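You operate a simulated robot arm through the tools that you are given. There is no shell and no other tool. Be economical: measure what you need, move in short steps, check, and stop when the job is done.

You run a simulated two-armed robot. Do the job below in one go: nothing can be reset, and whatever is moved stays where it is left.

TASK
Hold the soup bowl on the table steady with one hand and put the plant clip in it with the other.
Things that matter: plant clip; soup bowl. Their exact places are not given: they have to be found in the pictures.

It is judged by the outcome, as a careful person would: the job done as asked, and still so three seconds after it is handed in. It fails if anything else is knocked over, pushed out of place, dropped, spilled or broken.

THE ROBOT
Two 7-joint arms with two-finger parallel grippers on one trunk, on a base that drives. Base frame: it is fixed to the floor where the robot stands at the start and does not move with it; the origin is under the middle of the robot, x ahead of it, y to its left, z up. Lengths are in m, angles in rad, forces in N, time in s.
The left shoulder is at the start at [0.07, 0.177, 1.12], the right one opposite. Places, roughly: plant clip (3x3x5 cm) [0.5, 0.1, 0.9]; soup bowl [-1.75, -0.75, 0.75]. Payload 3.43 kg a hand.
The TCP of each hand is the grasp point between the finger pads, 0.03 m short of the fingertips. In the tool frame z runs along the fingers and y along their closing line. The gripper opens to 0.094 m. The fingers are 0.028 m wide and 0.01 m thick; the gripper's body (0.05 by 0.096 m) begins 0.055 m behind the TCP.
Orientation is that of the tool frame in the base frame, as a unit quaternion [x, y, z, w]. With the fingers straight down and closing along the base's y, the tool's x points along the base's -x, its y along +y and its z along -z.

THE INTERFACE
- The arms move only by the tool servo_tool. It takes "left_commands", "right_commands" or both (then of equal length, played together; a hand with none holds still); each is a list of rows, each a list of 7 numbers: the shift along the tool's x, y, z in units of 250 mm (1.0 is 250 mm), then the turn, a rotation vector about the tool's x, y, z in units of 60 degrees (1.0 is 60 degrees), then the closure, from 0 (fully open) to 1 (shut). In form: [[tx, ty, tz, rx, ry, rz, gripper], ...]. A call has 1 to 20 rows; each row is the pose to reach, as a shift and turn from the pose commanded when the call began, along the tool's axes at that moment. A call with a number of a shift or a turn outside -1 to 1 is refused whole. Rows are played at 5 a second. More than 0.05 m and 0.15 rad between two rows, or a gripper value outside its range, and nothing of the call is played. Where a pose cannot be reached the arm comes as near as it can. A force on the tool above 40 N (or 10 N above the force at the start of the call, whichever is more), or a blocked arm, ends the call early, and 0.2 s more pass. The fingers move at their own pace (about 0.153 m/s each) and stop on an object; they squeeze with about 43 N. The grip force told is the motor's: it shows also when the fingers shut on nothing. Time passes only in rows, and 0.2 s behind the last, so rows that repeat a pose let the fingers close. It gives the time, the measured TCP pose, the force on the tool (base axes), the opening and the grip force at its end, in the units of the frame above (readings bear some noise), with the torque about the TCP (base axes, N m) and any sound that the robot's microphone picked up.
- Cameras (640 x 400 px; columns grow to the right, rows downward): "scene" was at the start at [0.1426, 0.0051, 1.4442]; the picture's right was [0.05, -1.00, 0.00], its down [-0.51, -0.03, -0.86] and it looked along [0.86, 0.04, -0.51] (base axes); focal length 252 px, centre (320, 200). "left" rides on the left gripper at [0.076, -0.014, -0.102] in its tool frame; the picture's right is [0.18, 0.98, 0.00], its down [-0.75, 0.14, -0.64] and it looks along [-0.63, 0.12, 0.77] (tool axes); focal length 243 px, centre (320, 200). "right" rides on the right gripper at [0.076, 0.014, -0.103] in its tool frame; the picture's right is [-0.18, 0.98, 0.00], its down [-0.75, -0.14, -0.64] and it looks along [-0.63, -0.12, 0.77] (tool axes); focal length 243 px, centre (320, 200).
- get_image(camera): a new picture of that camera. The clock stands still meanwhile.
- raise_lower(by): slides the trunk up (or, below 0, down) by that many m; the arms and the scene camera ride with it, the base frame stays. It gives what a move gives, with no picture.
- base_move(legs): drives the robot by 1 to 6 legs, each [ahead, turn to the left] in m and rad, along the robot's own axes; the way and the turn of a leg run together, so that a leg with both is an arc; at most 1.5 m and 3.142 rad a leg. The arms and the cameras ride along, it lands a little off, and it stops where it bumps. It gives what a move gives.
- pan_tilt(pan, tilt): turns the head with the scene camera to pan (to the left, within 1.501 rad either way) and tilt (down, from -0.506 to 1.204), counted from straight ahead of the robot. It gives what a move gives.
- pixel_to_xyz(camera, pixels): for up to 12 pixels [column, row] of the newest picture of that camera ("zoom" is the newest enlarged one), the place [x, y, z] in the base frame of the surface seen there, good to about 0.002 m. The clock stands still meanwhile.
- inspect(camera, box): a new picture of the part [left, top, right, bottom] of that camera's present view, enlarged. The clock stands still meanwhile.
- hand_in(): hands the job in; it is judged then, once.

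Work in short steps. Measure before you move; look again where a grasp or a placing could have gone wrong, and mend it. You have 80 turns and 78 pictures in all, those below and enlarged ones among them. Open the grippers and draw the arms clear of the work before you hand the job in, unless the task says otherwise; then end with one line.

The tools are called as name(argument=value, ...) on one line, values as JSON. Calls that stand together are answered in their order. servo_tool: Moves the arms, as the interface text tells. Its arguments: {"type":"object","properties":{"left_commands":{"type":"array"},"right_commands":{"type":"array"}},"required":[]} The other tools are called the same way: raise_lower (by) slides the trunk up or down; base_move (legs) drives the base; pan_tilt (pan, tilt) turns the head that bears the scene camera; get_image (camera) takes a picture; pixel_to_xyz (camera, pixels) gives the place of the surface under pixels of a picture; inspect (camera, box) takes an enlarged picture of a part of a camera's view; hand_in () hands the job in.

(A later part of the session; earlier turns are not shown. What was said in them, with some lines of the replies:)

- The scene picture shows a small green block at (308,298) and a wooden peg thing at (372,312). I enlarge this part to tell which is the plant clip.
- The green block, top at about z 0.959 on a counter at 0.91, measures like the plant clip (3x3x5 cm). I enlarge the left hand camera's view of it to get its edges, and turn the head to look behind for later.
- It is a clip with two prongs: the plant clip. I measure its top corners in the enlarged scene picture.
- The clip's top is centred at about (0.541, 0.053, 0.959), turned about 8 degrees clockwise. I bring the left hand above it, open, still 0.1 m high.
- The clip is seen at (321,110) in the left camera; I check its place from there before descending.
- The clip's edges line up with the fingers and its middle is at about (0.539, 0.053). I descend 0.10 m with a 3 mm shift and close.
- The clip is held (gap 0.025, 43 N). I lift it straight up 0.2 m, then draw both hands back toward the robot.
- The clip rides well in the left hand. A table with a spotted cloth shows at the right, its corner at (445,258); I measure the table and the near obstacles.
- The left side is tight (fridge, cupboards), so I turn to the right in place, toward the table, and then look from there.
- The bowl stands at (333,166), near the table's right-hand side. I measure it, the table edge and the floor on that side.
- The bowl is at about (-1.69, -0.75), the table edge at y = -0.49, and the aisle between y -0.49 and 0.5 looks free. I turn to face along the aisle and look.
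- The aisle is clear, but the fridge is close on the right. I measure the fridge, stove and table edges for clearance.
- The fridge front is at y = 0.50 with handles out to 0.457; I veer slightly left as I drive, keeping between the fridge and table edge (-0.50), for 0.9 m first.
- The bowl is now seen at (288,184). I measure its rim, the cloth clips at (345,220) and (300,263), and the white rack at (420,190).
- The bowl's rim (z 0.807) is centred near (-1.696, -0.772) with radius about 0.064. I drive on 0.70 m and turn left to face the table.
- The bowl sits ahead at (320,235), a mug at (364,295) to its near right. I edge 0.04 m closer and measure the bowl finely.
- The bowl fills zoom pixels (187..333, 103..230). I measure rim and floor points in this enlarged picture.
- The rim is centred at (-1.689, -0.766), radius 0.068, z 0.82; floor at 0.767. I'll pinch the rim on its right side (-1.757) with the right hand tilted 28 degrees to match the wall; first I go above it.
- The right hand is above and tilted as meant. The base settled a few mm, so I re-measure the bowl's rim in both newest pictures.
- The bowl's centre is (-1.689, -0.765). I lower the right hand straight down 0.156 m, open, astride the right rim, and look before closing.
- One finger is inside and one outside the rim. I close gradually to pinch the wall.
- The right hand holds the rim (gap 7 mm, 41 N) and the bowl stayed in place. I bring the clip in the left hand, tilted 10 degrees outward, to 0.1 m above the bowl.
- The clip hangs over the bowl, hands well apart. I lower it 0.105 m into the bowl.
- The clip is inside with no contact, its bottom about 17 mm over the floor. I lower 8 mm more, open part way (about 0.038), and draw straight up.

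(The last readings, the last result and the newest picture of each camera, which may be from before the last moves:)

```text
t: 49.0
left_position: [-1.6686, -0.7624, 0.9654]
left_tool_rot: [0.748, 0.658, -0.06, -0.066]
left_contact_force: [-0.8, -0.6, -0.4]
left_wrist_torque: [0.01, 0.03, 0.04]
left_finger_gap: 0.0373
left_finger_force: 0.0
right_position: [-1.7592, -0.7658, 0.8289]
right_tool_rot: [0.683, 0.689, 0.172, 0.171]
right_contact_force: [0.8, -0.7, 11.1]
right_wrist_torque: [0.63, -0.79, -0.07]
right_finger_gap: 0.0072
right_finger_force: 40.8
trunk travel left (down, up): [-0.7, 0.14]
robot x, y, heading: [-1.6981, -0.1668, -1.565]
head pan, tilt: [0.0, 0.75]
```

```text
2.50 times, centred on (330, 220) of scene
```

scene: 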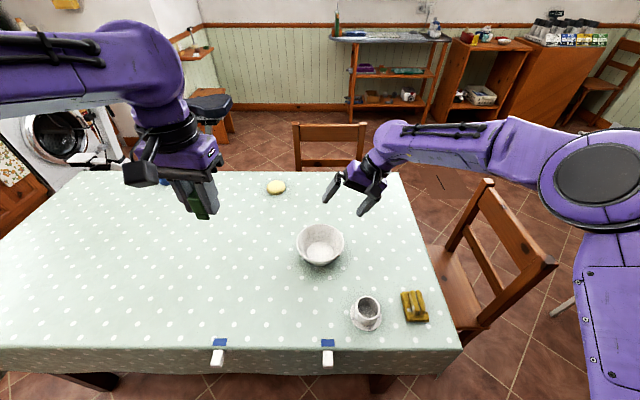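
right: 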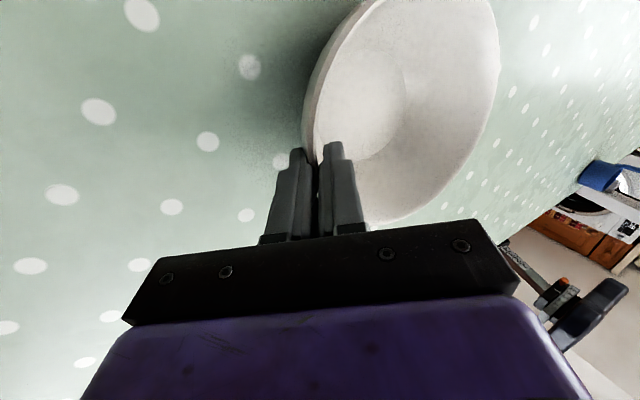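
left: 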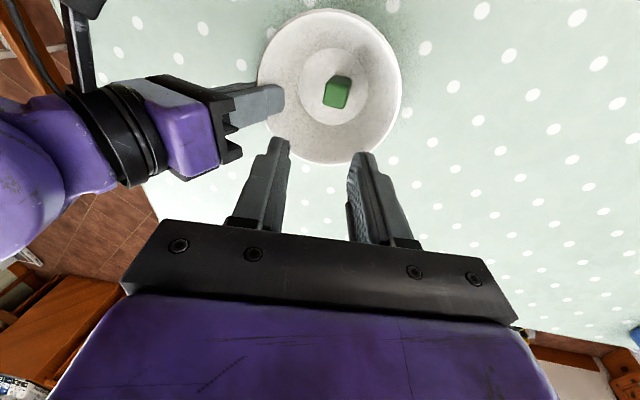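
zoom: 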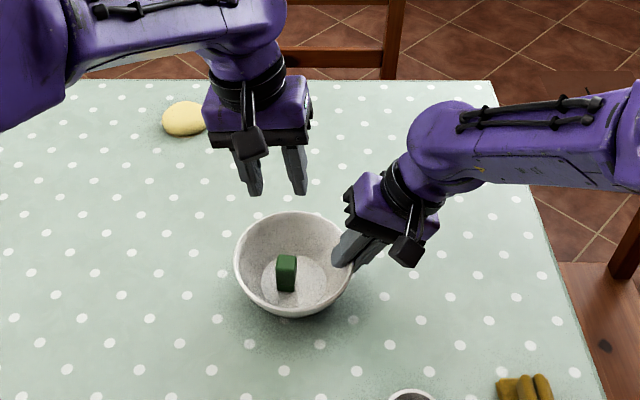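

The clip stands in the bowl at (286,272) in the zoom. I now move the left hand away up and left, while the right opens part way (not touching the clip) and withdraws along the wall's slope.

servo_tool(left_commands=[[0, 0.05, -0.1, 0, 0, 0, 0.6], [0, 0.15, -0.2, 0, 0, 0, 0.6], [0, 0.3, -0.3, 0, 0, 0, 0.6], [0.1, 0.42, -0.38, 0, 0, 0, 0.5], [0.2, 0.54, -0.45, 0, 0, 0, 0.3], [0.3, 0.66, -0.5, 0, 0, 0, 0], [0.3, 0.66, -0.5, 0, 0, 0, 0], [0.3, 0.66, -0.5, 0, 0, 0, 0], [0.3, 0.66, -0.5, 0, 0, 0, 0]], right_commands=[[0, 0, 0, 0, 0, 0, 0.85], [0, 0, 0, 0, 0, 0, 0.7], [0, 0, 0, 0, 0, 0, 0.65], [0, 0, 0, 0, 0, 0, 0.65], [0, 0, -0.06, 0, 0, 0, 0.65], [0, 0, -0.18, 0, 0, 0, 0.65], [0, 0, -0.36, 0, 0, 0, 0.65], [0, 0, -0.54, 0, 0, 0, 0.4], [0, 0, -0.7, 0, 0, 0, 0]])

get_image(camera="right")

get_image(camera="scene")

```text
t: 51.0
left_position: [-1.478, -0.7137, 1.058]
left_tool_rot: [0.748, 0.658, -0.058, -0.065]
left_contact_force: [0.3, 0.0, 1.1]
left_wrist_torque: [-0.01, 0.01, -0.03]
left_finger_gap: 0.0941
left_finger_force: 0.1
right_position: [-1.8414, -0.7643, 0.9815]
right_tool_rot: [0.683, 0.689, 0.172, 0.171]
right_contact_force: [-1.0, -0.7, 0.0]
right_wrist_torque: [0.0, 0.04, 0.0]
right_finger_gap: 0.094
right_finger_force: 0.0
trunk travel left (down, up): [-0.7, 0.14]
robot x, y, heading: [-1.6924, -0.1667, -1.564]
head pan, tilt: [0.0, 0.75]
```

```text
44 pictures are left
```

right: 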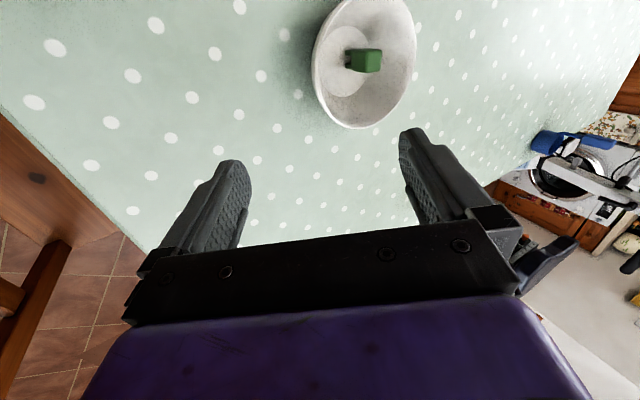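

```text
43 pictures are left
```

scene: 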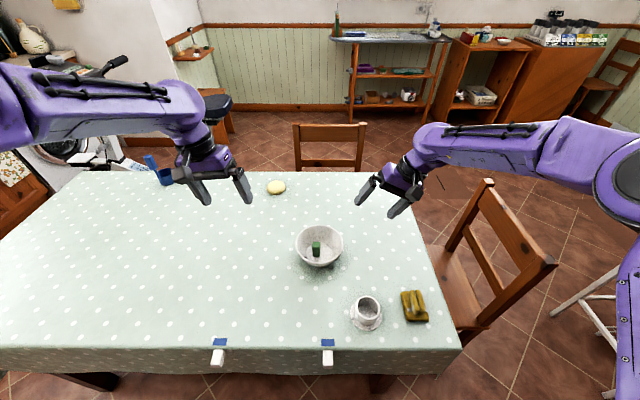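

The clip stands in the bowl at (316,248), the bowl is upright in its place, and both hands are open and clear. I hand in.

hand_in()

```text
The job is handed in.
```

The plant clip is in the soup bowl: the right hand held the rim steady while the left hand set the clip in. The bowl is upright in its place, both hands are open and clear, and the last picture shows nothing else on the table disturbed.
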